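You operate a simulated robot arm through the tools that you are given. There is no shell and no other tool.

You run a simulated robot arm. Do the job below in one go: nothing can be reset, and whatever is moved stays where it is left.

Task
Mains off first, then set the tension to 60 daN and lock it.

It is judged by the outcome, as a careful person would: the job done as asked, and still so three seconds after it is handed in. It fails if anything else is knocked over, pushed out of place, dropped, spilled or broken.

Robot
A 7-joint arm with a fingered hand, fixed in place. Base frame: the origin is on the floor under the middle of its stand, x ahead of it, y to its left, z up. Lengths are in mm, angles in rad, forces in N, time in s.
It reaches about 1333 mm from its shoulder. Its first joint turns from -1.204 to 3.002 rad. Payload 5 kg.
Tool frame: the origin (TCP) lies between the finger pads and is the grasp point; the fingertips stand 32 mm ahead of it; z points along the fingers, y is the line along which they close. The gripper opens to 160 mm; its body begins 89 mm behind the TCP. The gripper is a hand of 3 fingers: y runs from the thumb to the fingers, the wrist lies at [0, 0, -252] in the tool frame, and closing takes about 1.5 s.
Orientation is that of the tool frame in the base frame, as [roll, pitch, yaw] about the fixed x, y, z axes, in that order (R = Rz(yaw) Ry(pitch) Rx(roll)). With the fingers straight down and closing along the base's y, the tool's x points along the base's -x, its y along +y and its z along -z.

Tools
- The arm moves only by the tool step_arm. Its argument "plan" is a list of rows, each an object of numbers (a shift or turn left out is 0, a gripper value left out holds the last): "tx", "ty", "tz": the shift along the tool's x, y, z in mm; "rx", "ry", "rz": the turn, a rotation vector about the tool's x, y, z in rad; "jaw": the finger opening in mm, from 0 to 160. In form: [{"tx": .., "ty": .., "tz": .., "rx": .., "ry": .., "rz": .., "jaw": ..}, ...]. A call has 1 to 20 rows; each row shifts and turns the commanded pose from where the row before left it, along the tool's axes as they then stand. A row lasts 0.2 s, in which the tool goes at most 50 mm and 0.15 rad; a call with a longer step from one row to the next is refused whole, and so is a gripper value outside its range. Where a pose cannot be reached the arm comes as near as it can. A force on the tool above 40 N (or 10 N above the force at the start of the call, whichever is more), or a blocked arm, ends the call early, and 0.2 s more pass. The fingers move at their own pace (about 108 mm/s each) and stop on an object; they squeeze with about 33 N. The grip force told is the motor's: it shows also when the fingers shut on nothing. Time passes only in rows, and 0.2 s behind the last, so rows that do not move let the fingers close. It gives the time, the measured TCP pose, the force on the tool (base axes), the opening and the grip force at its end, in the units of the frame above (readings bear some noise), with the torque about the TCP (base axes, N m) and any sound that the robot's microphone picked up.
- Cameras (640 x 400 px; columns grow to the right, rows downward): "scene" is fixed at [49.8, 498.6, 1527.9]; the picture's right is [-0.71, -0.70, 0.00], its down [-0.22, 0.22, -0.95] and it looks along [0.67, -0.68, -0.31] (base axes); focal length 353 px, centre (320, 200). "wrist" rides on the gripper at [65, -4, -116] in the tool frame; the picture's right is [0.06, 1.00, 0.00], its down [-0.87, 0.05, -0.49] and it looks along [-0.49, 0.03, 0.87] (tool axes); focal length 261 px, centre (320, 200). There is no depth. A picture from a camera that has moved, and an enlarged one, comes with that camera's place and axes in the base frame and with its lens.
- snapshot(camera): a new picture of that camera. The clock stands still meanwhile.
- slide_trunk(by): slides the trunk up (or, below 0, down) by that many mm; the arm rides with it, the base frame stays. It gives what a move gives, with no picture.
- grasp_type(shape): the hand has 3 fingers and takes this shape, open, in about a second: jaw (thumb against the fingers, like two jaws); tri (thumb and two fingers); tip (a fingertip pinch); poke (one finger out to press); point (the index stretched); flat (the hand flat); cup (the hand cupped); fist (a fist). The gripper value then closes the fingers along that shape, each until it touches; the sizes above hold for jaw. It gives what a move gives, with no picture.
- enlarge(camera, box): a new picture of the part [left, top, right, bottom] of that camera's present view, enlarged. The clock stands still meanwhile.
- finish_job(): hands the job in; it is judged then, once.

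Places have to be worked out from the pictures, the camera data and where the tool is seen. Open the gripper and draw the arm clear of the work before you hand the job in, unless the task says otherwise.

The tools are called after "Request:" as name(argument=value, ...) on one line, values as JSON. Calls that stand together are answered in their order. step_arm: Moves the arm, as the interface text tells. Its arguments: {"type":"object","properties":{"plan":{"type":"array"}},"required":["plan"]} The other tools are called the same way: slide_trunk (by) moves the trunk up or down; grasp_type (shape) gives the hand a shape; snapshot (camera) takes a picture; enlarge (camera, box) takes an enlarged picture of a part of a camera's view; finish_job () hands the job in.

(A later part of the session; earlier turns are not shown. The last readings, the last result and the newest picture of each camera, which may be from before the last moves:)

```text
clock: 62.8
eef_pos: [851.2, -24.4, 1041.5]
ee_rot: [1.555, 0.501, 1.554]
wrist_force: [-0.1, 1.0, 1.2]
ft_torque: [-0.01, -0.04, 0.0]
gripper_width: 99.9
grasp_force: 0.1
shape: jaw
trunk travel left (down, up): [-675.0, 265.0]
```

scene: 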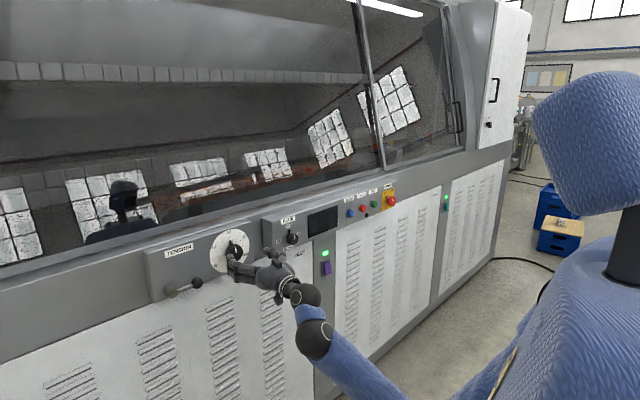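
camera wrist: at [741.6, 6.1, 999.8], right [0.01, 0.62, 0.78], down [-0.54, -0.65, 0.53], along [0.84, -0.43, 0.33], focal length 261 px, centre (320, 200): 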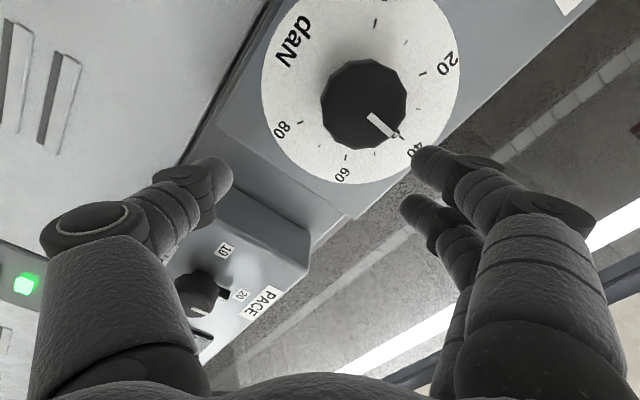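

At +1.07 roll it drifts ~18 mm, so the comfortable limit is near +0.75. I roll back and test the negative side at this trunk height.

Request:
step_arm(plan=[{"rz": -0.14}, {"rz": -0.14}, {"rz": -0.14}, {"rz": -0.14}, {"rz": -0.14}, {"rz": -0.14}, {"rz": -0.14}, {"rz": -0.14}, {"rz": -0.14}, {"rz": -0.14}, {"rz": -0.1}, {}])

```text
clock: 65.4
eef_pos: [846.9, -7.1, 1043.1]
ee_rot: [-1.562, 1.181, -1.562]
wrist_force: [0.5, 0.3, 0.3]
ft_torque: [0.0, 0.01, -0.02]
gripper_width: 99.8
grasp_force: 0.0
shape: jaw
trunk travel left (down, up): [-675.0, 265.0]
```

Roll -0.39 holds perfectly at (847, -7, 1043). I test a bit more to -0.65.

Request:
step_arm(plan=[{"rz": -0.13}, {"rz": -0.13}, {}, {}])

Request:
snapshot(camera="wrist")

```text
clock: 66.4
eef_pos: [846.3, -8.0, 1043.0]
ee_rot: [-1.565, 0.921, -1.565]
wrist_force: [0.5, 0.9, -0.5]
ft_torque: [-0.01, 0.01, -0.01]
gripper_width: 99.9
grasp_force: 0.0
shape: jaw
trunk travel left (down, up): [-675.0, 265.0]
```

```text
taken
camera wrist: at [732.2, -50.3, 993.7], right [0.0, 0.76, -0.65], down [-0.49, 0.57, 0.66], along [0.87, 0.32, 0.38], focal length 261 px, centre (320, 200)
```

wrist: 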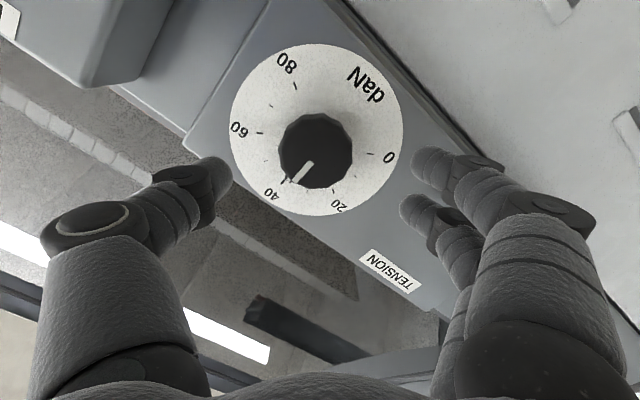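

Roll -0.65 also holds, so the 60° clockwise turn from -0.6 to +0.45 is feasible. I zoom for precise centring on the knob.

Request:
enlarge(camera="wrist", box=[220, 70, 412, 190])

Request:
enlarge(camera="scene", box=[190, 210, 310, 285])

```text
3.33 times, centred on (316, 130) of wrist
camera zoom: at [732.2, -50.3, 993.7], right [0.0, 0.76, -0.65], down [-0.49, 0.57, 0.66], along [0.87, 0.32, 0.38], focal length 869 px, centre (333, 433)
```

zoom: 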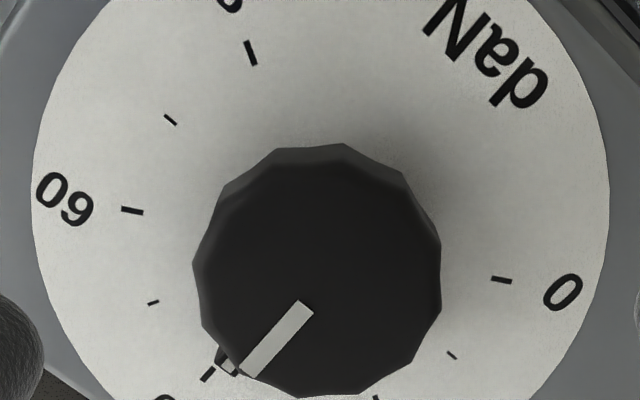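

```text
5.33 times, centred on (250, 248) of scene
camera zoom: at [49.8, 498.6, 1527.9], right [-0.71, -0.7, 0.0], down [-0.22, 0.22, -0.95], along [0.67, -0.68, -0.31], focal length 1882 px, centre (693, -53)
```

zoom: 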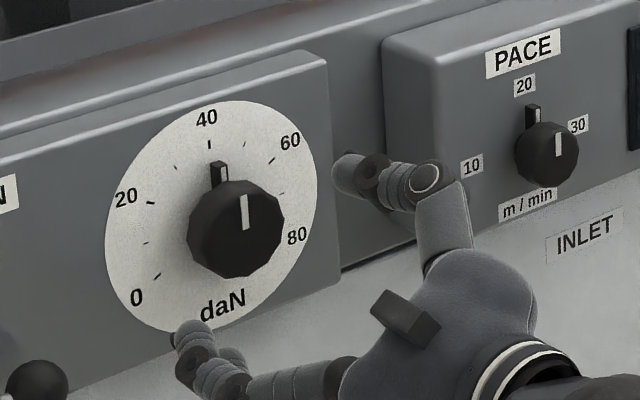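

Knob centre refined to (904, -11.5, 1043). I shift 3.5 mm and advance in small steps to TCP x≈887, then close on the knob.

Request:
step_arm(plan=[{"tx": 2, "ty": -2.8}, {"tz": 10}, {"tz": 10}, {"tz": 10}, {"tz": 10}, {}])

Request:
snapshot(camera="wrist")

```text
clock: 67.8
eef_pos: [886.6, -11.5, 1043.0]
ee_rot: [-1.566, 0.921, -1.567]
wrist_force: [-0.3, 0.4, -0.1]
ft_torque: [0.02, 0.03, -0.01]
gripper_width: 100.0
grasp_force: 0.0
shape: jaw
trunk travel left (down, up): [-675.0, 265.0]
```

```text
taken
camera wrist: at [772.1, -53.9, 994.2], right [0.0, 0.76, -0.65], down [-0.49, 0.57, 0.66], along [0.87, 0.32, 0.38], focal length 261 px, centre (320, 200)
```

wrist: 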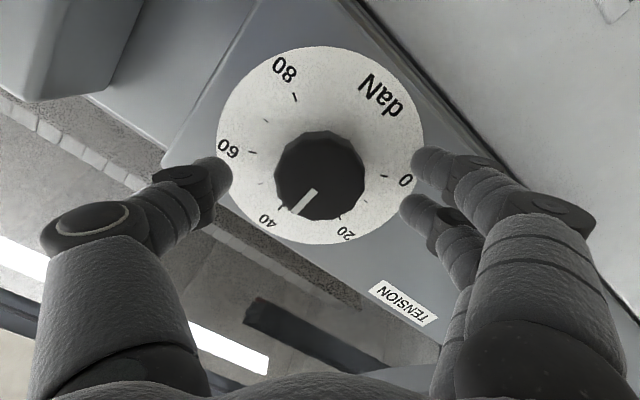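

Knob centred between the fingers, TCP (887, -11.5, 1043). I close the fingers.

Request:
step_arm(plan=[{"jaw": 60}, {"jaw": 25}, {}, {}, {}])

Request:
enlarge(camera="wrist", box=[204, 70, 436, 270])

```text
clock: 69.0
eef_pos: [886.2, -11.2, 1043.1]
ee_rot: [-1.565, 0.921, -1.566]
wrist_force: [1.3, -1.3, 1.6]
ft_torque: [0.0, -0.02, -0.06]
gripper_width: 40.1
grasp_force: 32.9
shape: jaw
trunk travel left (down, up): [-675.0, 265.0]
```

```text
2.00 times, centred on (320, 170) of wrist
camera zoom: at [772.2, -54.0, 994.2], right [0.0, 0.76, -0.65], down [-0.49, 0.57, 0.66], along [0.87, 0.32, 0.38], focal length 521 px, centre (320, 260)
```

zoom: 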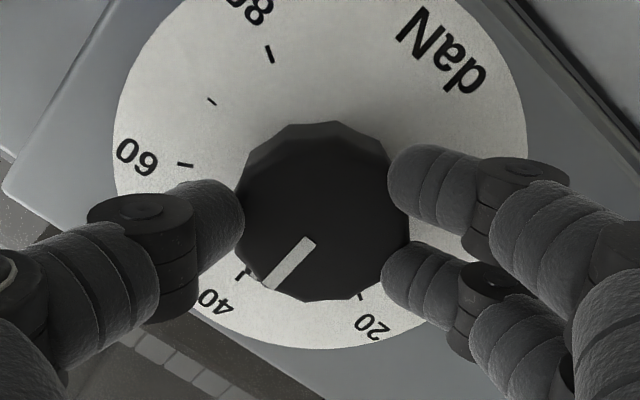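

Gripped squarely (33 N) with little side load. I turn a small amount clockwise first (about 12°) to see whether the dial is free or locked.

Request:
step_arm(plan=[{"rz": 0.07}, {"rz": 0.07}, {"rz": 0.07}, {}])

Request:
enlarge(camera="wrist", box=[204, 70, 436, 270])

```text
clock: 70.0
eef_pos: [887.9, -11.2, 1042.5]
ee_rot: [-1.568, 1.134, -1.567]
wrist_force: [-7.6, -6.5, -14.0]
ft_torque: [-1.4, 0.2, -0.2]
gripper_width: 39.8
grasp_force: 33.3
shape: jaw
trunk travel left (down, up): [-675.0, 265.0]
```

```text
2.00 times, centred on (320, 170) of wrist
camera zoom: at [772.3, -43.0, 985.1], right [0.0, 0.88, -0.48], down [-0.49, 0.42, 0.76], along [0.87, 0.24, 0.43], focal length 521 px, centre (320, 260)
```

zoom: 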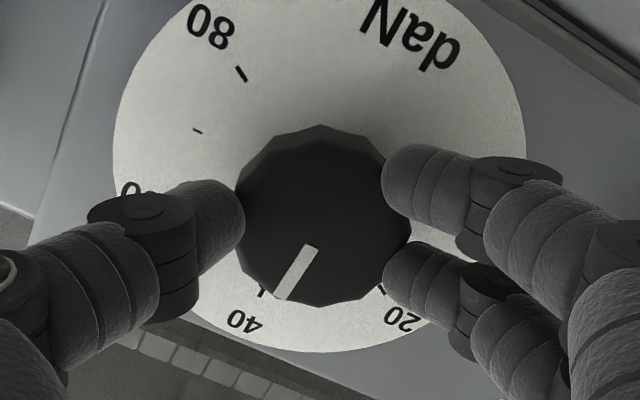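

The torque jumped to 1.4 N·m and the knob stayed at 40 while the fingers slipped: the dial appears to be locked by the lever. I unwind, release, and back off to check.

Request:
step_arm(plan=[{"rz": -0.07}, {"jaw": 60}, {"jaw": 100}, {}, {"tz": -15}, {"tz": -15}, {"tz": -15}, {}])

Request:
enlarge(camera="scene", box=[150, 210, 278, 300])

Request:
enlarge(camera="wrist", box=[220, 50, 412, 190])

```text
clock: 71.8
eef_pos: [840.6, -10.4, 1042.5]
ee_rot: [-1.563, 1.063, -1.564]
wrist_force: [1.1, -0.1, 0.5]
ft_torque: [-0.02, 0.0, 0.03]
gripper_width: 99.3
grasp_force: 0.1
shape: jaw
trunk travel left (down, up): [-675.0, 265.0]
```

```text
4.44 times, centred on (214, 255) of scene
camera zoom: at [49.8, 498.6, 1527.9], right [-0.71, -0.7, 0.0], down [-0.22, 0.22, -0.95], along [0.67, -0.68, -0.31], focal length 1568 px, centre (791, -44)
```

zoom: 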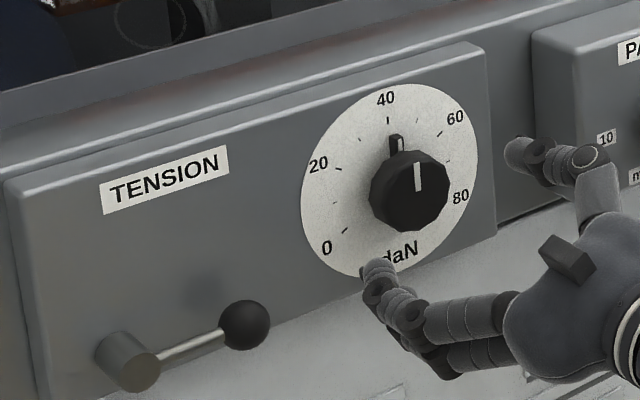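

```text
2.86 times, centred on (316, 120) of wrist
camera zoom: at [726.9, -46.1, 988.1], right [0.0, 0.84, -0.54], down [-0.49, 0.47, 0.73], along [0.87, 0.27, 0.42], focal length 745 px, centre (331, 429)
```

zoom: 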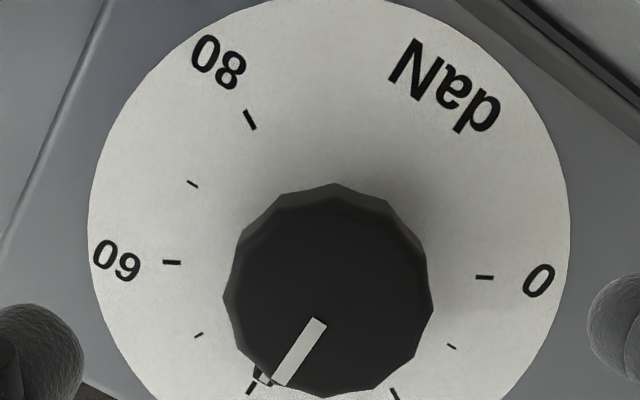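

The pointer is unchanged at 40, so the lever at 3 o'clock is indeed locking the dial. By triangulation the lever ball is at (907, 118, 999) Ø≈32 and the hub axis at (904, 188, 998). I move the hand in front of the ball at standoff and test a steeper roll there.

Request:
step_arm(plan=[{"tz": -8, "jaw": 80}, {"tz": -7}, {"tx": -3.5, "ty": 19}, {"tx": -3.5, "ty": 19}, {"tx": -3.5, "ty": 19}, {"tx": -3.5, "ty": 19}, {"tx": -3.5, "ty": 19}, {"tx": -3.5, "ty": 19}, {"tx": -3.6, "ty": 18.8}, {}])

Request:
snapshot(camera="wrist")

```text
clock: 74.0
eef_pos: [827.0, 117.9, 1000.2]
ee_rot: [-1.563, 1.062, -1.565]
wrist_force: [0.2, 0.9, 0.3]
ft_torque: [-0.01, 0.02, 0.0]
gripper_width: 80.9
grasp_force: 0.1
shape: jaw
trunk travel left (down, up): [-675.0, 265.0]
```

```text
taken
camera wrist: at [712.2, 82.2, 945.2], right [0.0, 0.84, -0.54], down [-0.49, 0.47, 0.73], along [0.87, 0.27, 0.42], focal length 261 px, centre (320, 200)
```

wrist: 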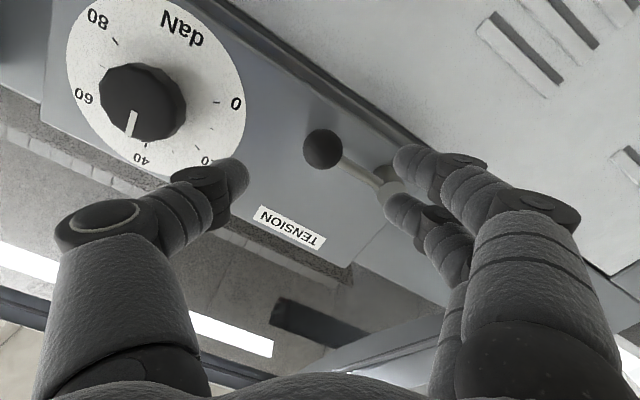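

On station at (827, 118, 1000). Now I roll to about -1.4 so thumb is above and fingers below the ball, in free air 30 mm in front of it.

Request:
step_arm(plan=[{"rz": -0.14}, {"rz": -0.14}, {"rz": -0.14}, {"rz": -0.14}, {}])

```text
clock: 75.2
eef_pos: [825.5, 116.6, 1000.6]
ee_rot: [-1.567, 0.501, -1.568]
wrist_force: [0.5, 0.8, -0.4]
ft_torque: [0.01, 0.0, -0.02]
gripper_width: 80.9
grasp_force: 0.1
shape: jaw
trunk travel left (down, up): [-675.0, 265.0]
```

Holds at -1.07. Continuing.

Request:
step_arm(plan=[{"rz": -0.14}, {"rz": -0.14}, {"rz": -0.14}, {}])

Request:
snapshot(camera="wrist")

Request:
snapshot(camera="scene")

```text
clock: 76.2
eef_pos: [855.8, 110.5, 984.7]
ee_rot: [-1.564, 0.087, -1.557]
wrist_force: [0.1, 0.4, 0.8]
ft_torque: [0.0, 0.0, 0.01]
gripper_width: 79.6
grasp_force: 0.1
shape: jaw
out of reach, approached as far as the arm can: row 2, 3
trunk travel left (down, up): [-675.0, 265.0]
```

```text
taken
camera wrist: at [741.1, 44.6, 983.0], right [0.01, 0.03, -1.0], down [-0.5, 0.86, 0.02], along [0.86, 0.5, 0.02], focal length 261 px, centre (320, 200)
```

wrist: 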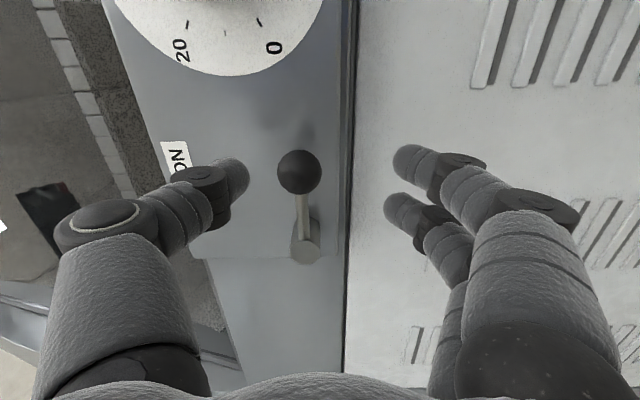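

```text
taken
```

scene: 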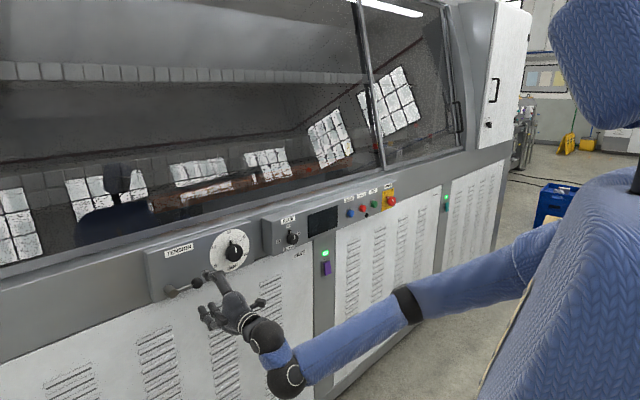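

The ball at (907, 118, 999.5) is nicely between thumb (above) and fingers (below), roll -1.48. I centre on it and advance to TCP x≈888.

Request:
step_arm(plan=[{"tx": -3, "ty": -4.8, "tz": 2}, {"tx": -3, "ty": -4.8, "tz": 2}, {"tx": -3, "ty": -4.7, "tz": 4}, {"tz": 8}, {"tz": 8}, {"tz": 8}, {}])

Request:
snapshot(camera="wrist")

Request:
enlarge(camera="scene", box=[140, 220, 300, 320])

```text
clock: 77.8
eef_pos: [891.6, 119.6, 997.2]
ee_rot: [-1.568, 0.082, -1.569]
wrist_force: [0.7, -0.1, -0.1]
ft_torque: [0.04, -0.02, 0.01]
gripper_width: 79.7
grasp_force: 0.0
shape: jaw
out of reach, approached as far as the arm can: row 1
trunk travel left (down, up): [-675.0, 265.0]
```

```text
taken
camera wrist: at [776.9, 53.3, 996.0], right [0.0, 0.02, -1.0], down [-0.49, 0.87, 0.02], along [0.87, 0.49, 0.01], focal length 261 px, centre (320, 200)
```

wrist: 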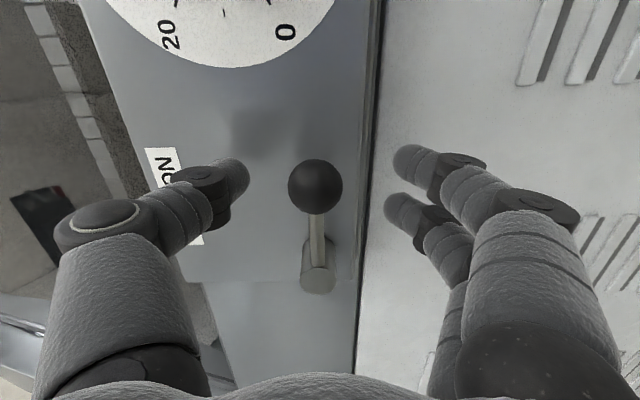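

```text
4.00 times, centred on (220, 270) of scene
camera zoom: at [49.8, 498.6, 1527.9], right [-0.71, -0.7, 0.0], down [-0.22, 0.22, -0.95], along [0.67, -0.68, -0.31], focal length 1412 px, centre (720, -80)
```

zoom: 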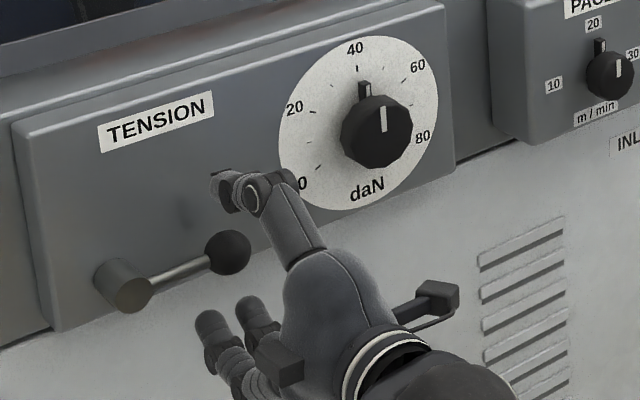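

Thumb above and fingers below the ball as intended. I close gently on the ball.

Request:
step_arm(plan=[{"ty": -2, "jaw": 50}, {"jaw": 30}, {"jaw": 15}, {}, {}])

Request:
snapshot(camera="wrist")

```text
clock: 79.0
eef_pos: [891.4, 117.8, 999.6]
ee_rot: [-1.566, 0.081, -1.57]
wrist_force: [5.2, 1.6, 4.6]
ft_torque: [0.05, -0.13, 0.02]
gripper_width: 19.6
grasp_force: 33.2
shape: jaw
trunk travel left (down, up): [-675.0, 265.0]
```

```text
taken
camera wrist: at [777.2, 53.3, 998.2], right [0.0, 0.02, -1.0], down [-0.49, 0.87, 0.02], along [0.87, 0.49, 0.01], focal length 261 px, centre (320, 200)
```

wrist: 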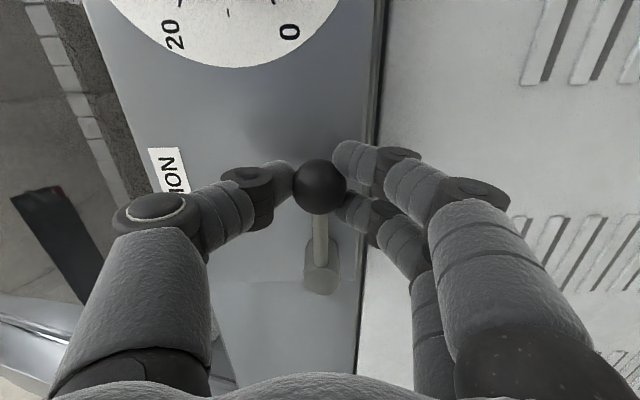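

Ball is securely held. I try a gentle lift of ~10 mm (counter-clockwise) and watch the reaction force to find the lever's free direction.

Request:
step_arm(plan=[{"ty": -3}, {"ty": -3}, {"ty": -3}, {}])

Request:
enlarge(camera="wrist", box=[220, 100, 412, 320])

```text
clock: 80.0
eef_pos: [892.6, 118.2, 1007.5]
ee_rot: [-1.571, 0.081, -1.57]
wrist_force: [1.5, 4.4, -8.9]
ft_torque: [-0.48, 0.23, 0.09]
gripper_width: 19.2
grasp_force: 32.8
shape: jaw
trunk travel left (down, up): [-675.0, 265.0]
```

```text
1.82 times, centred on (316, 210) of wrist
camera zoom: at [777.4, 53.1, 1005.6], right [0.0, 0.02, -1.0], down [-0.49, 0.87, 0.02], along [0.87, 0.49, 0.01], focal length 474 px, centre (327, 182)
```

zoom: 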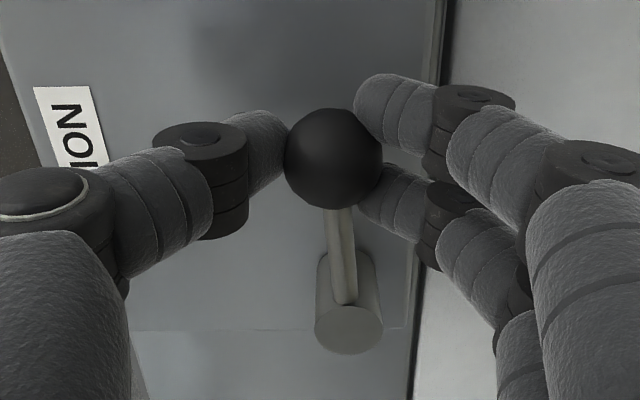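

The lever follows upward with modest resistance (~13 N), so up is the free direction. To avoid the rod jamming against a finger as it swings, I open the hand to a loose cage and will lift with the lower-left finger under the rod.

Request:
step_arm(plan=[{"jaw": 40}, {"jaw": 60}, {}, {}])

Request:
snapshot(camera="wrist")

```text
clock: 81.0
eef_pos: [891.9, 118.8, 1007.1]
ee_rot: [-1.567, 0.081, -1.569]
wrist_force: [-0.2, -0.2, -0.5]
ft_torque: [-0.02, 0.05, 0.0]
gripper_width: 59.3
grasp_force: 0.1
shape: jaw
trunk travel left (down, up): [-675.0, 265.0]
```

```text
taken
camera wrist: at [776.8, 52.5, 1006.8], right [0.0, 0.02, -1.0], down [-0.49, 0.87, 0.02], along [0.87, 0.49, 0.01], focal length 261 px, centre (320, 200)
```

wrist: 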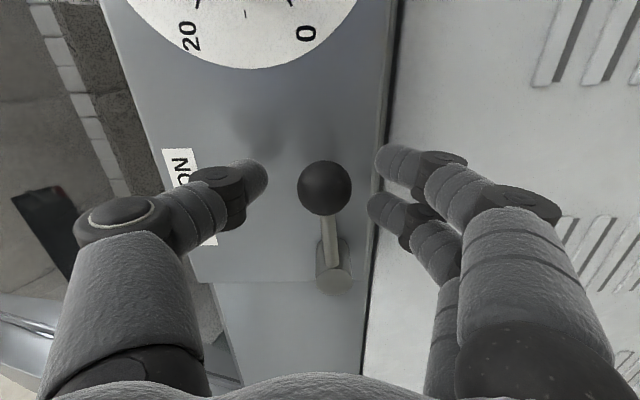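

Hand is now a loose cage with forces zeroed. I raise it so the lower-left finger picks up the rod and lifts it to roughly 20°.

Request:
step_arm(plan=[{"tx": 0.9, "ty": -4.8}, {"tx": 0.9, "ty": -4.8}, {"tx": 0.9, "ty": -4.8}, {"tx": 0.8, "ty": -4.9}, {"ty": -4}, {"ty": -4}, {"ty": -4}, {"ty": -4}, {}])

Request:
snapshot(camera="wrist")

```text
clock: 83.0
eef_pos: [892.5, 112.1, 1043.3]
ee_rot: [-1.567, 0.083, -1.571]
wrist_force: [0.2, 2.0, -2.2]
ft_torque: [0.01, 0.0, 0.0]
gripper_width: 61.4
grasp_force: 0.1
shape: jaw
trunk travel left (down, up): [-675.0, 265.0]
```

```text
taken
camera wrist: at [777.1, 46.3, 1041.6], right [0.0, 0.02, -1.0], down [-0.49, 0.87, 0.02], along [0.87, 0.49, 0.01], focal length 261 px, centre (320, 200)
```

wrist: 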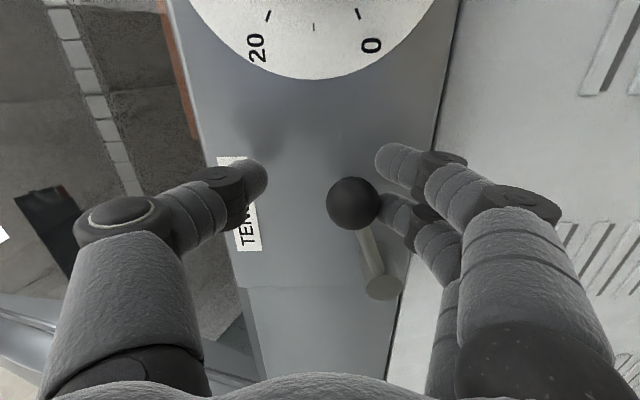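

The lever is following easily (only ~2 N), now about 20° up. I continue along the arc to about 45-50°.

Request:
step_arm(plan=[{"tx": -1.8, "ty": -4.5}, {"tx": -1.8, "ty": -4.5}, {"tx": -1.8, "ty": -4.5}, {"tx": -1.8, "ty": -4.6}, {}])

Request:
snapshot(camera="wrist")

```text
clock: 84.2
eef_pos: [894.0, 117.2, 1060.2]
ee_rot: [-1.567, 0.085, -1.564]
wrist_force: [0.1, 1.3, -2.4]
ft_torque: [-0.01, 0.08, 0.04]
gripper_width: 61.1
grasp_force: 0.1
shape: jaw
trunk travel left (down, up): [-675.0, 265.0]
```

```text
taken
camera wrist: at [780.0, 50.8, 1059.3], right [0.0, 0.02, -1.0], down [-0.5, 0.87, 0.02], along [0.87, 0.5, 0.01], focal length 261 px, centre (320, 200)
```

wrist: 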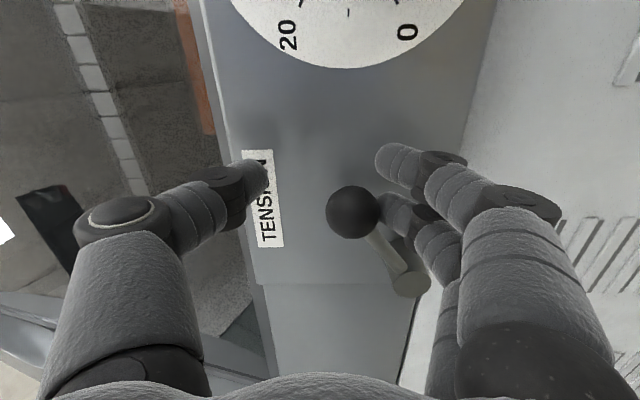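

Following well at ~2.4 N. Continuing along the arc toward 70°, pulling back 3 mm to keep the tips off the panel.

Request:
step_arm(plan=[{"tx": -3.4, "ty": -3.9, "tz": -1.5}, {"tx": -3.6, "ty": -3.8, "tz": -1.5}, {"tx": -3.6, "ty": -3.8}, {"tx": -3.8, "ty": -3.7}, {}])

Request:
snapshot(camera="wrist")

Request:
enlarge(camera="scene", box=[130, 210, 290, 310])

```text
clock: 85.4
eef_pos: [900.5, 129.4, 1073.3]
ee_rot: [-1.567, 0.085, -1.561]
wrist_force: [-0.8, -0.1, -2.1]
ft_torque: [-0.07, 0.05, -0.02]
gripper_width: 61.4
grasp_force: 0.1
shape: jaw
out of reach, approached as far as the arm can: row 1, 2, 4
trunk travel left (down, up): [-675.0, 265.0]
```

```text
taken
camera wrist: at [786.0, 62.0, 1072.6], right [0.0, 0.02, -1.0], down [-0.5, 0.87, 0.02], along [0.87, 0.5, 0.01], focal length 261 px, centre (320, 200)
```

wrist: 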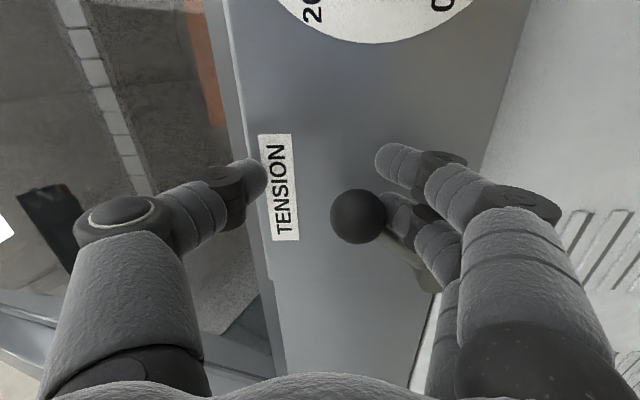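

```text
4.00 times, centred on (210, 260) of scene
camera zoom: at [49.8, 498.6, 1527.9], right [-0.71, -0.7, 0.0], down [-0.22, 0.22, -0.95], along [0.67, -0.68, -0.31], focal length 1412 px, centre (760, -40)
```

zoom: 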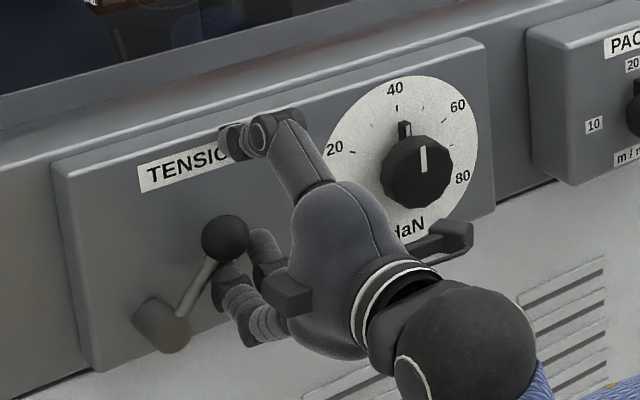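

The lever is now about 60° up, but the arm's fold limit is nudging the tips close to the panel (x≈932). Rolling the hand back (+) both relieves the limit and keeps pushing the lever with the same finger, so I do that while pulling back in x.

Request:
step_arm(plan=[{"rz": 0.08, "tz": -3}, {"rz": 0.08, "tz": -3}, {"rz": 0.08, "tz": -3}, {}])

Request:
snapshot(camera="wrist")

```text
clock: 86.4
eef_pos: [892.4, 128.6, 1074.4]
ee_rot: [-1.568, 0.323, -1.57]
wrist_force: [0.9, -1.1, -2.2]
ft_torque: [-0.12, 0.0, -0.07]
gripper_width: 61.2
grasp_force: 0.1
shape: jaw
trunk travel left (down, up): [-675.0, 265.0]
```

```text
taken
camera wrist: at [776.4, 65.2, 1057.4], right [0.0, 0.26, -0.97], down [-0.49, 0.84, 0.22], along [0.87, 0.48, 0.13], focal length 261 px, centre (320, 200)
```

wrist: 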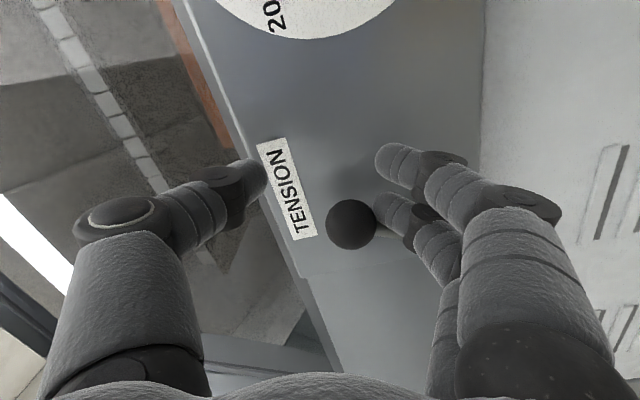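

x is back to 892 and the lever keeps following with ~2 N. I continue the roll to push it to about vertical, watching for an end stop.

Request:
step_arm(plan=[{"rz": 0.08, "tz": -0.5}, {"rz": 0.08, "tz": -0.5}, {"rz": 0.06}, {}])

Request:
enlarge(camera="scene", box=[130, 210, 290, 310])

Request:
snapshot(camera="wrist")

```text
clock: 87.4
eef_pos: [889.8, 129.4, 1073.9]
ee_rot: [-1.567, 0.543, -1.567]
wrist_force: [-1.0, -0.5, -2.0]
ft_torque: [-0.08, 0.05, 0.02]
gripper_width: 60.5
grasp_force: 0.1
shape: jaw
trunk travel left (down, up): [-675.0, 265.0]
```

```text
4.00 times, centred on (210, 260) of scene
camera zoom: at [49.8, 498.6, 1527.9], right [-0.71, -0.7, 0.0], down [-0.22, 0.22, -0.95], along [0.67, -0.68, -0.31], focal length 1412 px, centre (760, -40)
```

zoom: 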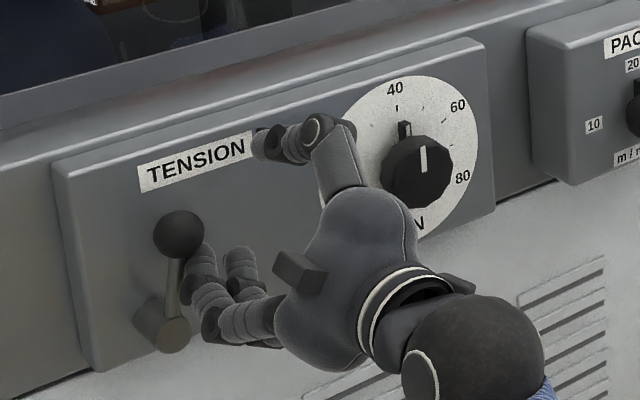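

```text
taken
camera wrist: at [775.0, 70.7, 1043.8], right [0.0, 0.46, -0.89], down [-0.49, 0.77, 0.4], along [0.87, 0.44, 0.23], focal length 261 px, centre (320, 200)
```

wrist: 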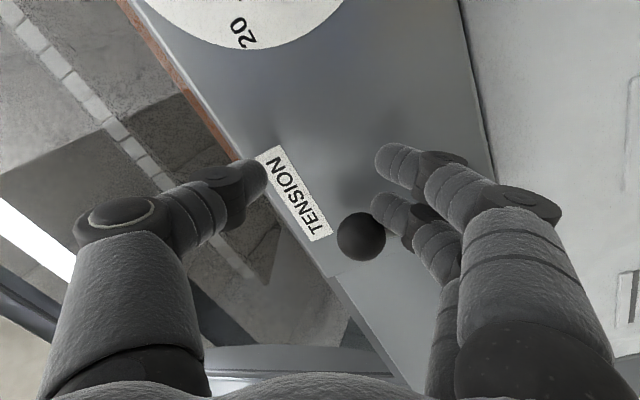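

The lever is now close to vertical (unlocked side). I push a few mm more toward +y to see if there is a stop.

Request:
step_arm(plan=[{"tx": -2.6, "ty": 1.55}, {"tx": -2.6, "ty": 1.55}, {"tx": -2.6, "ty": 1.55}, {}])

Request:
enlarge(camera="scene", box=[130, 210, 290, 310])

```text
clock: 88.5
eef_pos: [892.9, 135.0, 1071.0]
ee_rot: [-1.572, 0.541, -1.577]
wrist_force: [-9.7, -22.8, -11.1]
ft_torque: [-1.13, 0.5, 0.1]
gripper_width: 58.6
grasp_force: 0.0
shape: jaw
trunk travel left (down, up): [-675.0, 265.0]
stopped in row 4: the force on the tool passed its limit at 41 N (the readings are from after the stop); the commanded pose is now the measured one
```

```text
4.00 times, centred on (210, 260) of scene
camera zoom: at [49.8, 498.6, 1527.9], right [-0.71, -0.7, 0.0], down [-0.22, 0.22, -0.95], along [0.67, -0.68, -0.31], focal length 1412 px, centre (760, -40)
```

zoom: 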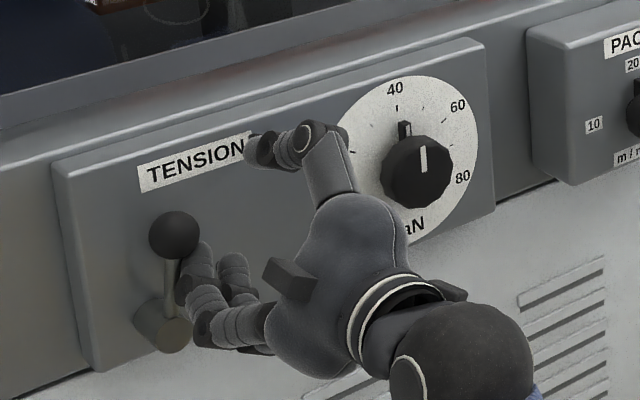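

A firm stop: the lever is fully at vertical, i.e. unlocked. I relax the push, retreat straight back, and check the lever stays.

Request:
step_arm(plan=[{"tx": 3.4, "ty": -2}, {"tx": 3.4, "ty": -2}, {"tz": -10}, {"tz": -15}, {"tz": -15}, {"tz": -10}, {}])

Request:
snapshot(camera="wrist")

Request:
enlarge(camera="scene", box=[130, 210, 290, 310])

```text
clock: 90.2
eef_pos: [839.5, 130.1, 1072.4]
ee_rot: [-1.569, 0.542, -1.57]
wrist_force: [0.4, 0.5, 0.5]
ft_torque: [0.01, -0.01, 0.0]
gripper_width: 59.9
grasp_force: 0.0
shape: jaw
trunk travel left (down, up): [-675.0, 265.0]
```

```text
taken
camera wrist: at [725.2, 71.1, 1042.7], right [0.0, 0.46, -0.89], down [-0.49, 0.77, 0.4], along [0.87, 0.44, 0.23], focal length 261 px, centre (320, 200)
```

wrist: 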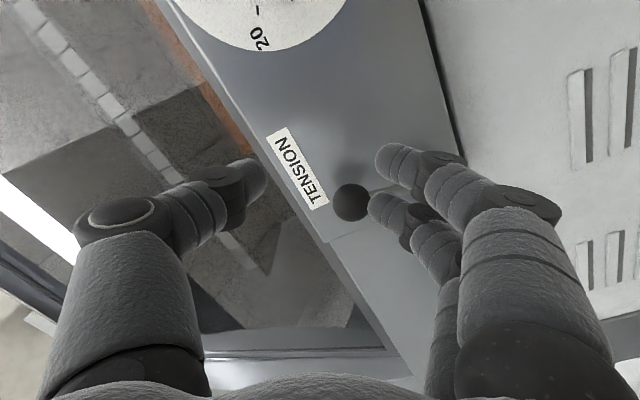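

```text
4.00 times, centred on (210, 260) of scene
camera zoom: at [49.8, 498.6, 1527.9], right [-0.71, -0.7, 0.0], down [-0.22, 0.22, -0.95], along [0.67, -0.68, -0.31], focal length 1412 px, centre (760, -40)
```

zoom: 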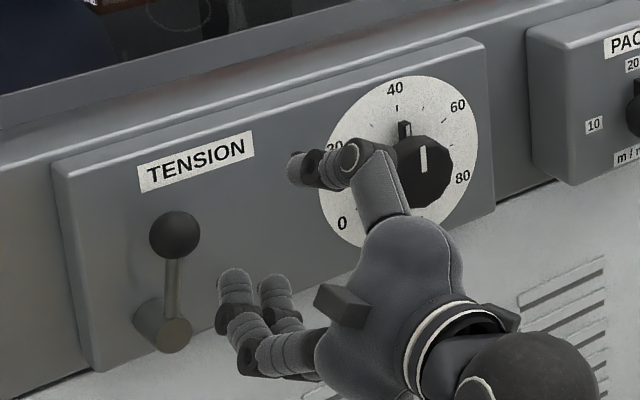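

The lever stays upright. Now back to the dial: roll to -0.65, move to its axis, and open to 100.

Request:
step_arm(plan=[{"rz": 0.126, "tz": -3}, {"rz": 0.126}, {"rz": 0.127}, {"tx": 18.2, "ty": -15.8, "jaw": 100}, {"tx": 18.2, "ty": -15.8}, {"tx": 18.2, "ty": -15.8}, {"tx": 18.2, "ty": -15.8}, {"tx": 18.2, "ty": -15.8}, {"tx": 18.1, "ty": -15.9}, {}, {}])

Request:
enlarge(camera="wrist", box=[204, 40, 436, 240])

```text
clock: 92.5
eef_pos: [837.9, -12.0, 1042.3]
ee_rot: [-1.569, 0.92, -1.57]
wrist_force: [0.6, 0.4, 0.2]
ft_torque: [0.03, -0.04, 0.02]
gripper_width: 99.6
grasp_force: 0.0
shape: jaw
trunk travel left (down, up): [-675.0, 265.0]
```

```text
2.00 times, centred on (320, 140) of wrist
camera zoom: at [722.0, -54.8, 994.5], right [0.0, 0.76, -0.65], down [-0.49, 0.57, 0.66], along [0.87, 0.32, 0.37], focal length 521 px, centre (320, 320)
```

zoom: 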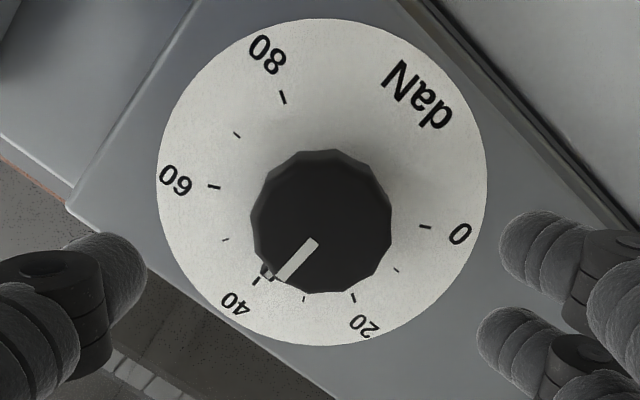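

On the dial axis again, pointer at 40. I advance as before and close on the knob.

Request:
step_arm(plan=[{"tz": 10}, {"tz": 10}, {"tz": 10}, {"tz": 10}, {"tz": 8.5, "ty": 0.7}, {}, {"jaw": 60}, {"jaw": 25}, {}, {}, {}])

Request:
enlarge(camera="wrist", box=[204, 70, 436, 270])

```text
clock: 95.0
eef_pos: [886.1, -11.1, 1043.1]
ee_rot: [-1.57, 0.919, -1.572]
wrist_force: [1.6, -1.3, 0.9]
ft_torque: [0.01, -0.06, -0.09]
gripper_width: 39.6
grasp_force: 33.2
shape: jaw
trunk travel left (down, up): [-675.0, 265.0]
```

```text
2.00 times, centred on (320, 170) of wrist
camera zoom: at [771.0, -54.4, 993.4], right [0.0, 0.76, -0.65], down [-0.49, 0.57, 0.66], along [0.87, 0.32, 0.37], focal length 521 px, centre (320, 260)
```

zoom: 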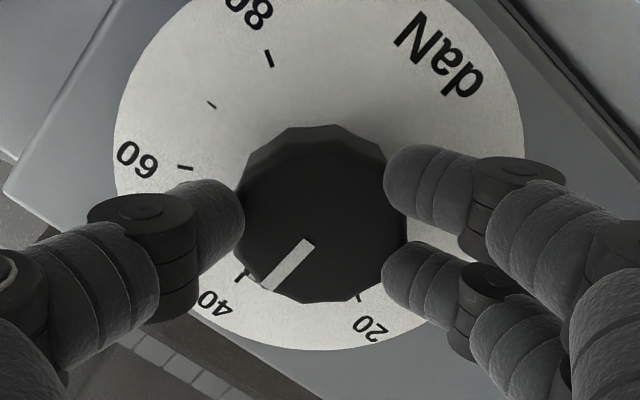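

Good grip again. I turn 12° clockwise and compare torque and pointer motion with the earlier locked test.

Request:
step_arm(plan=[{"rz": 0.07}, {"rz": 0.07}, {"rz": 0.07}, {}])

Request:
enlarge(camera="wrist", box=[204, 70, 436, 270])

```text
clock: 96.0
eef_pos: [885.8, -11.1, 1040.7]
ee_rot: [-1.569, 1.131, -1.57]
wrist_force: [3.5, 1.8, 2.4]
ft_torque: [0.0, -0.09, -0.04]
gripper_width: 39.5
grasp_force: 33.0
shape: jaw
trunk travel left (down, up): [-675.0, 265.0]
```

```text
2.00 times, centred on (320, 170) of wrist
camera zoom: at [770.8, -42.7, 985.3], right [0.0, 0.88, -0.48], down [-0.49, 0.42, 0.76], along [0.87, 0.24, 0.43], focal length 521 px, centre (320, 260)
```

zoom: 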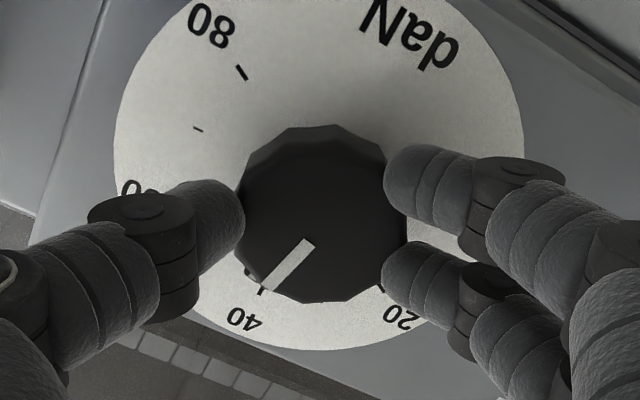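

Unlocked: torque is near zero and the pointer mark moves with the hand. I continue to a total of about 57° and then fine-tune.

Request:
step_arm(plan=[{"rz": 0.09}, {"rz": 0.09}, {"rz": 0.09}, {"rz": 0.09}, {"rz": 0.09}, {"rz": 0.09}, {"rz": 0.09}, {"rz": 0.09}, {"rz": 0.09}, {}, {}])

Request:
enlarge(camera="wrist", box=[204, 70, 436, 270])

Request:
enlarge(camera="scene", box=[190, 215, 286, 275])

```text
clock: 98.3
eef_pos: [886.0, -10.6, 1041.3]
ee_rot: [1.571, 1.2, 1.57]
wrist_force: [-0.7, 11.0, -5.0]
ft_torque: [-0.03, 0.13, 0.32]
gripper_width: 38.6
grasp_force: 33.3
shape: jaw
trunk travel left (down, up): [-675.0, 265.0]
```

```text
2.00 times, centred on (320, 170) of wrist
camera zoom: at [770.9, 9.3, 980.2], right [0.0, 0.95, 0.3], down [-0.49, -0.26, 0.83], along [0.87, -0.15, 0.47], focal length 521 px, centre (320, 260)
```

zoom: 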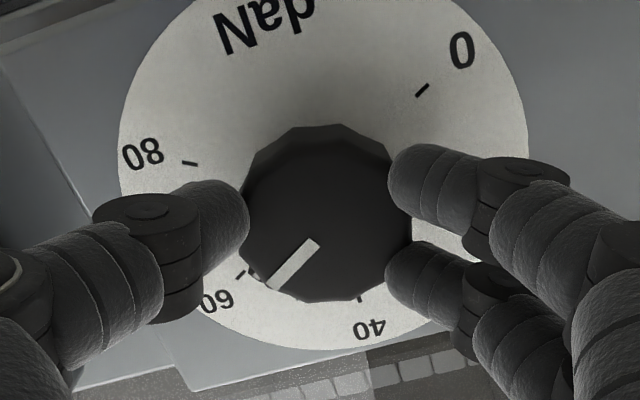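

```text
6.67 times, centred on (238, 245) of scene
camera zoom: at [49.8, 498.6, 1527.9], right [-0.71, -0.7, 0.0], down [-0.22, 0.22, -0.95], along [0.67, -0.68, -0.31], focal length 2353 px, centre (867, -100)
```

zoom: 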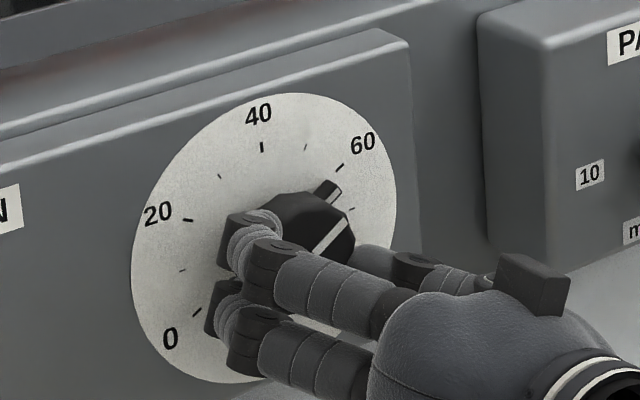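

Measured turn so far is 58.6° (≈59.5 daN), and the scene view shows the pointer just about at 60. I add the last 1.4° and check.

Request:
step_arm(plan=[{"rz": 0.012}, {"rz": 0.012}, {}, {}])

Request:
enlarge(camera="scene", box=[214, 222, 262, 252])

Request:
enlarge(camera="wrist", box=[262, 150, 358, 230])

```text
clock: 99.3
eef_pos: [886.4, -10.1, 1041.4]
ee_rot: [1.571, 1.177, 1.569]
wrist_force: [-0.9, 13.4, -5.0]
ft_torque: [-0.03, 0.1, 0.34]
gripper_width: 38.7
grasp_force: 32.9
shape: jaw
trunk travel left (down, up): [-675.0, 265.0]
```

```text
13.33 times, centred on (238, 237) of scene
camera zoom: at [49.8, 498.6, 1527.9], right [-0.71, -0.7, 0.0], down [-0.22, 0.22, -0.95], along [0.67, -0.68, -0.31], focal length 4705 px, centre (1413, -293)
```

zoom: 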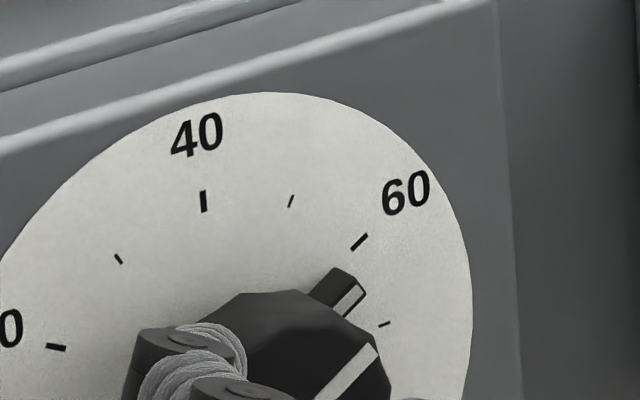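

```text
5.00 times, centred on (310, 190) of wrist
camera zoom: at [770.9, 10.7, 980.6], right [0.0, 0.95, 0.33], down [-0.49, -0.28, 0.82], along [0.87, -0.16, 0.47], focal length 1303 px, centre (370, 250)
```

zoom: 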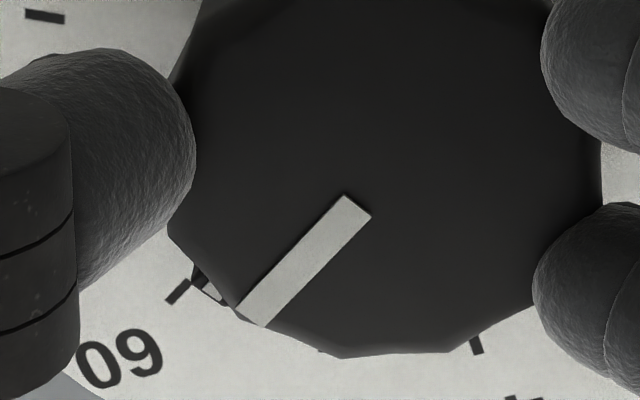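

From the wrist view geometry the knob mark lies at 60.0° ± ~1° (≈60 daN). Before releasing I relieve the small side load, then open slowly so the knob isn't disturbed.

Request:
step_arm(plan=[{"tx": 0.4, "ty": 0.9}, {}, {}])

```text
clock: 100.2
eef_pos: [886.5, -10.2, 1042.6]
ee_rot: [1.569, 1.177, 1.569]
wrist_force: [-3.3, 9.1, -5.2]
ft_torque: [-0.06, 0.11, 0.28]
gripper_width: 38.9
grasp_force: 32.9
shape: jaw
trunk travel left (down, up): [-675.0, 265.0]
```

The side load is reduced. I release the knob and retreat straight back to inspect.

Request:
step_arm(plan=[{"tx": 0.6, "ty": 1.0}, {"jaw": 50}, {"jaw": 70}, {"jaw": 100}, {}, {"tz": -10}, {"tz": -15}, {"tz": -15}, {"tz": -8}, {}])

Request:
enlarge(camera="wrist", box=[224, 40, 416, 200])

Request:
enlarge(camera="scene", box=[206, 222, 270, 274])

```text
clock: 102.3
eef_pos: [838.4, -9.0, 1041.8]
ee_rot: [1.568, 1.176, 1.568]
wrist_force: [-0.9, -0.2, 0.2]
ft_torque: [-0.01, 0.02, -0.02]
gripper_width: 99.5
grasp_force: 0.0
shape: jaw
trunk travel left (down, up): [-675.0, 265.0]
```

```text
2.50 times, centred on (320, 120) of wrist
camera zoom: at [722.8, 11.7, 980.8], right [0.0, 0.95, 0.33], down [-0.49, -0.28, 0.82], along [0.87, -0.16, 0.47], focal length 652 px, centre (320, 400)
```

zoom: 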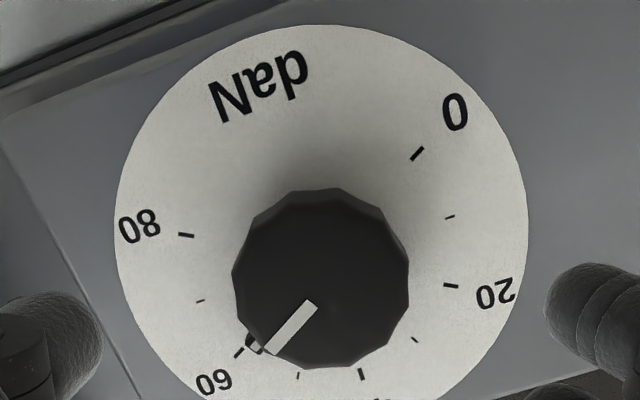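

```text
7.69 times, centred on (238, 248) of scene
camera zoom: at [49.8, 498.6, 1527.9], right [-0.71, -0.7, 0.0], down [-0.22, 0.22, -0.95], along [0.67, -0.68, -0.31], focal length 2714 px, centre (951, -169)
```

zoom: 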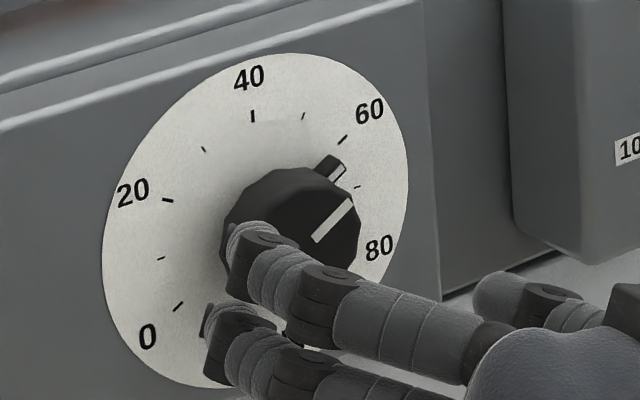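

The pointer is at or just below 60. I zoom tighter for a precise reading.

Request:
enlarge(camera="wrist", box=[272, 120, 368, 190])

Request:
enlarge(camera="scene", box=[228, 232, 260, 256])

```text
5.71 times, centred on (320, 155) of wrist
camera zoom: at [722.8, 11.7, 980.8], right [0.0, 0.95, 0.33], down [-0.49, -0.28, 0.82], along [0.87, -0.16, 0.47], focal length 1489 px, centre (320, 457)
```

zoom: 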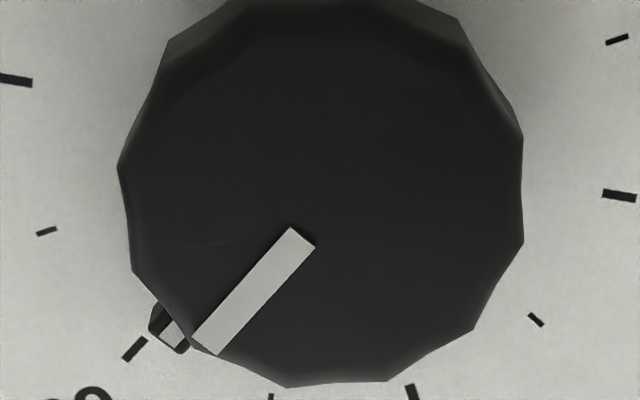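

```text
16.00 times, centred on (244, 244) of scene
camera zoom: at [49.8, 498.6, 1527.9], right [-0.71, -0.7, 0.0], down [-0.22, 0.22, -0.95], along [0.67, -0.68, -0.31], focal length 5646 px, centre (1536, -504)
```

zoom: 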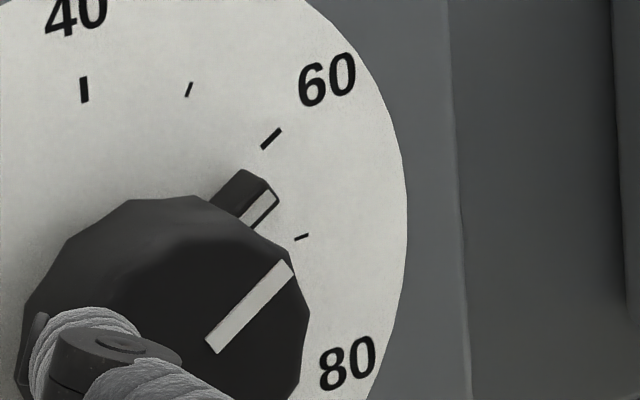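

Readings from both cameras put the pointer at about 59.8 daN, so the dial is set. Now to lock: I level the hand's roll, narrow it to 60, and move in front of the upright lever (clear in x) so the two fingers are left of it.

Request:
step_arm(plan=[{"rz": -0.13, "tz": -4, "jaw": 60}, {"rz": -0.13}, {"rz": -0.135}, {"ty": 20, "tx": -1}, {"ty": 24, "tx": -1}, {"ty": 24, "tx": -1}, {"ty": 24, "tx": -1}, {"ty": 24, "tx": -1}, {"ty": 24, "tx": -1}, {"ty": 24, "tx": -1}, {"ty": 21}, {}, {}])

Request:
snapshot(camera="wrist")

Request:
enlarge(camera="scene", box=[130, 210, 290, 310])

```text
clock: 104.8
eef_pos: [848.2, 103.8, 992.4]
ee_rot: [-1.57, 1.424, -1.609]
wrist_force: [0.3, 0.0, 0.2]
ft_torque: [-0.03, 0.01, -0.01]
gripper_width: 60.4
grasp_force: 0.1
shape: jaw
trunk travel left (down, up): [-675.0, 265.0]
stopped in row 12: the arm was blocked; the commanded pose is now the measured one
```

```text
taken
camera wrist: at [732.5, 95.6, 928.5], right [0.04, 0.98, -0.21], down [-0.48, 0.2, 0.85], along [0.87, 0.07, 0.48], focal length 261 px, centre (320, 200)
```

wrist: 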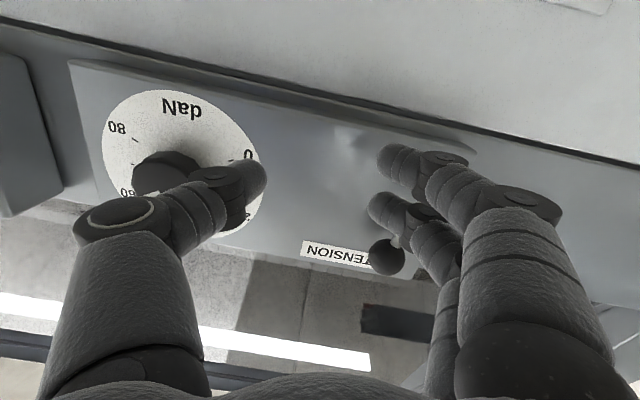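

```text
4.00 times, centred on (210, 260) of scene
camera zoom: at [49.8, 498.6, 1527.9], right [-0.71, -0.7, 0.0], down [-0.22, 0.22, -0.95], along [0.67, -0.68, -0.31], focal length 1412 px, centre (760, -40)
```

zoom: 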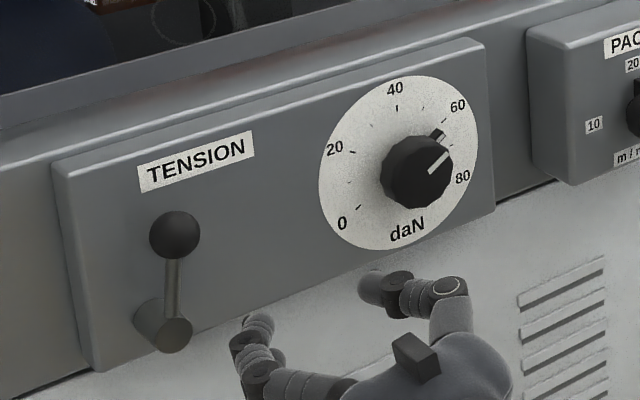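

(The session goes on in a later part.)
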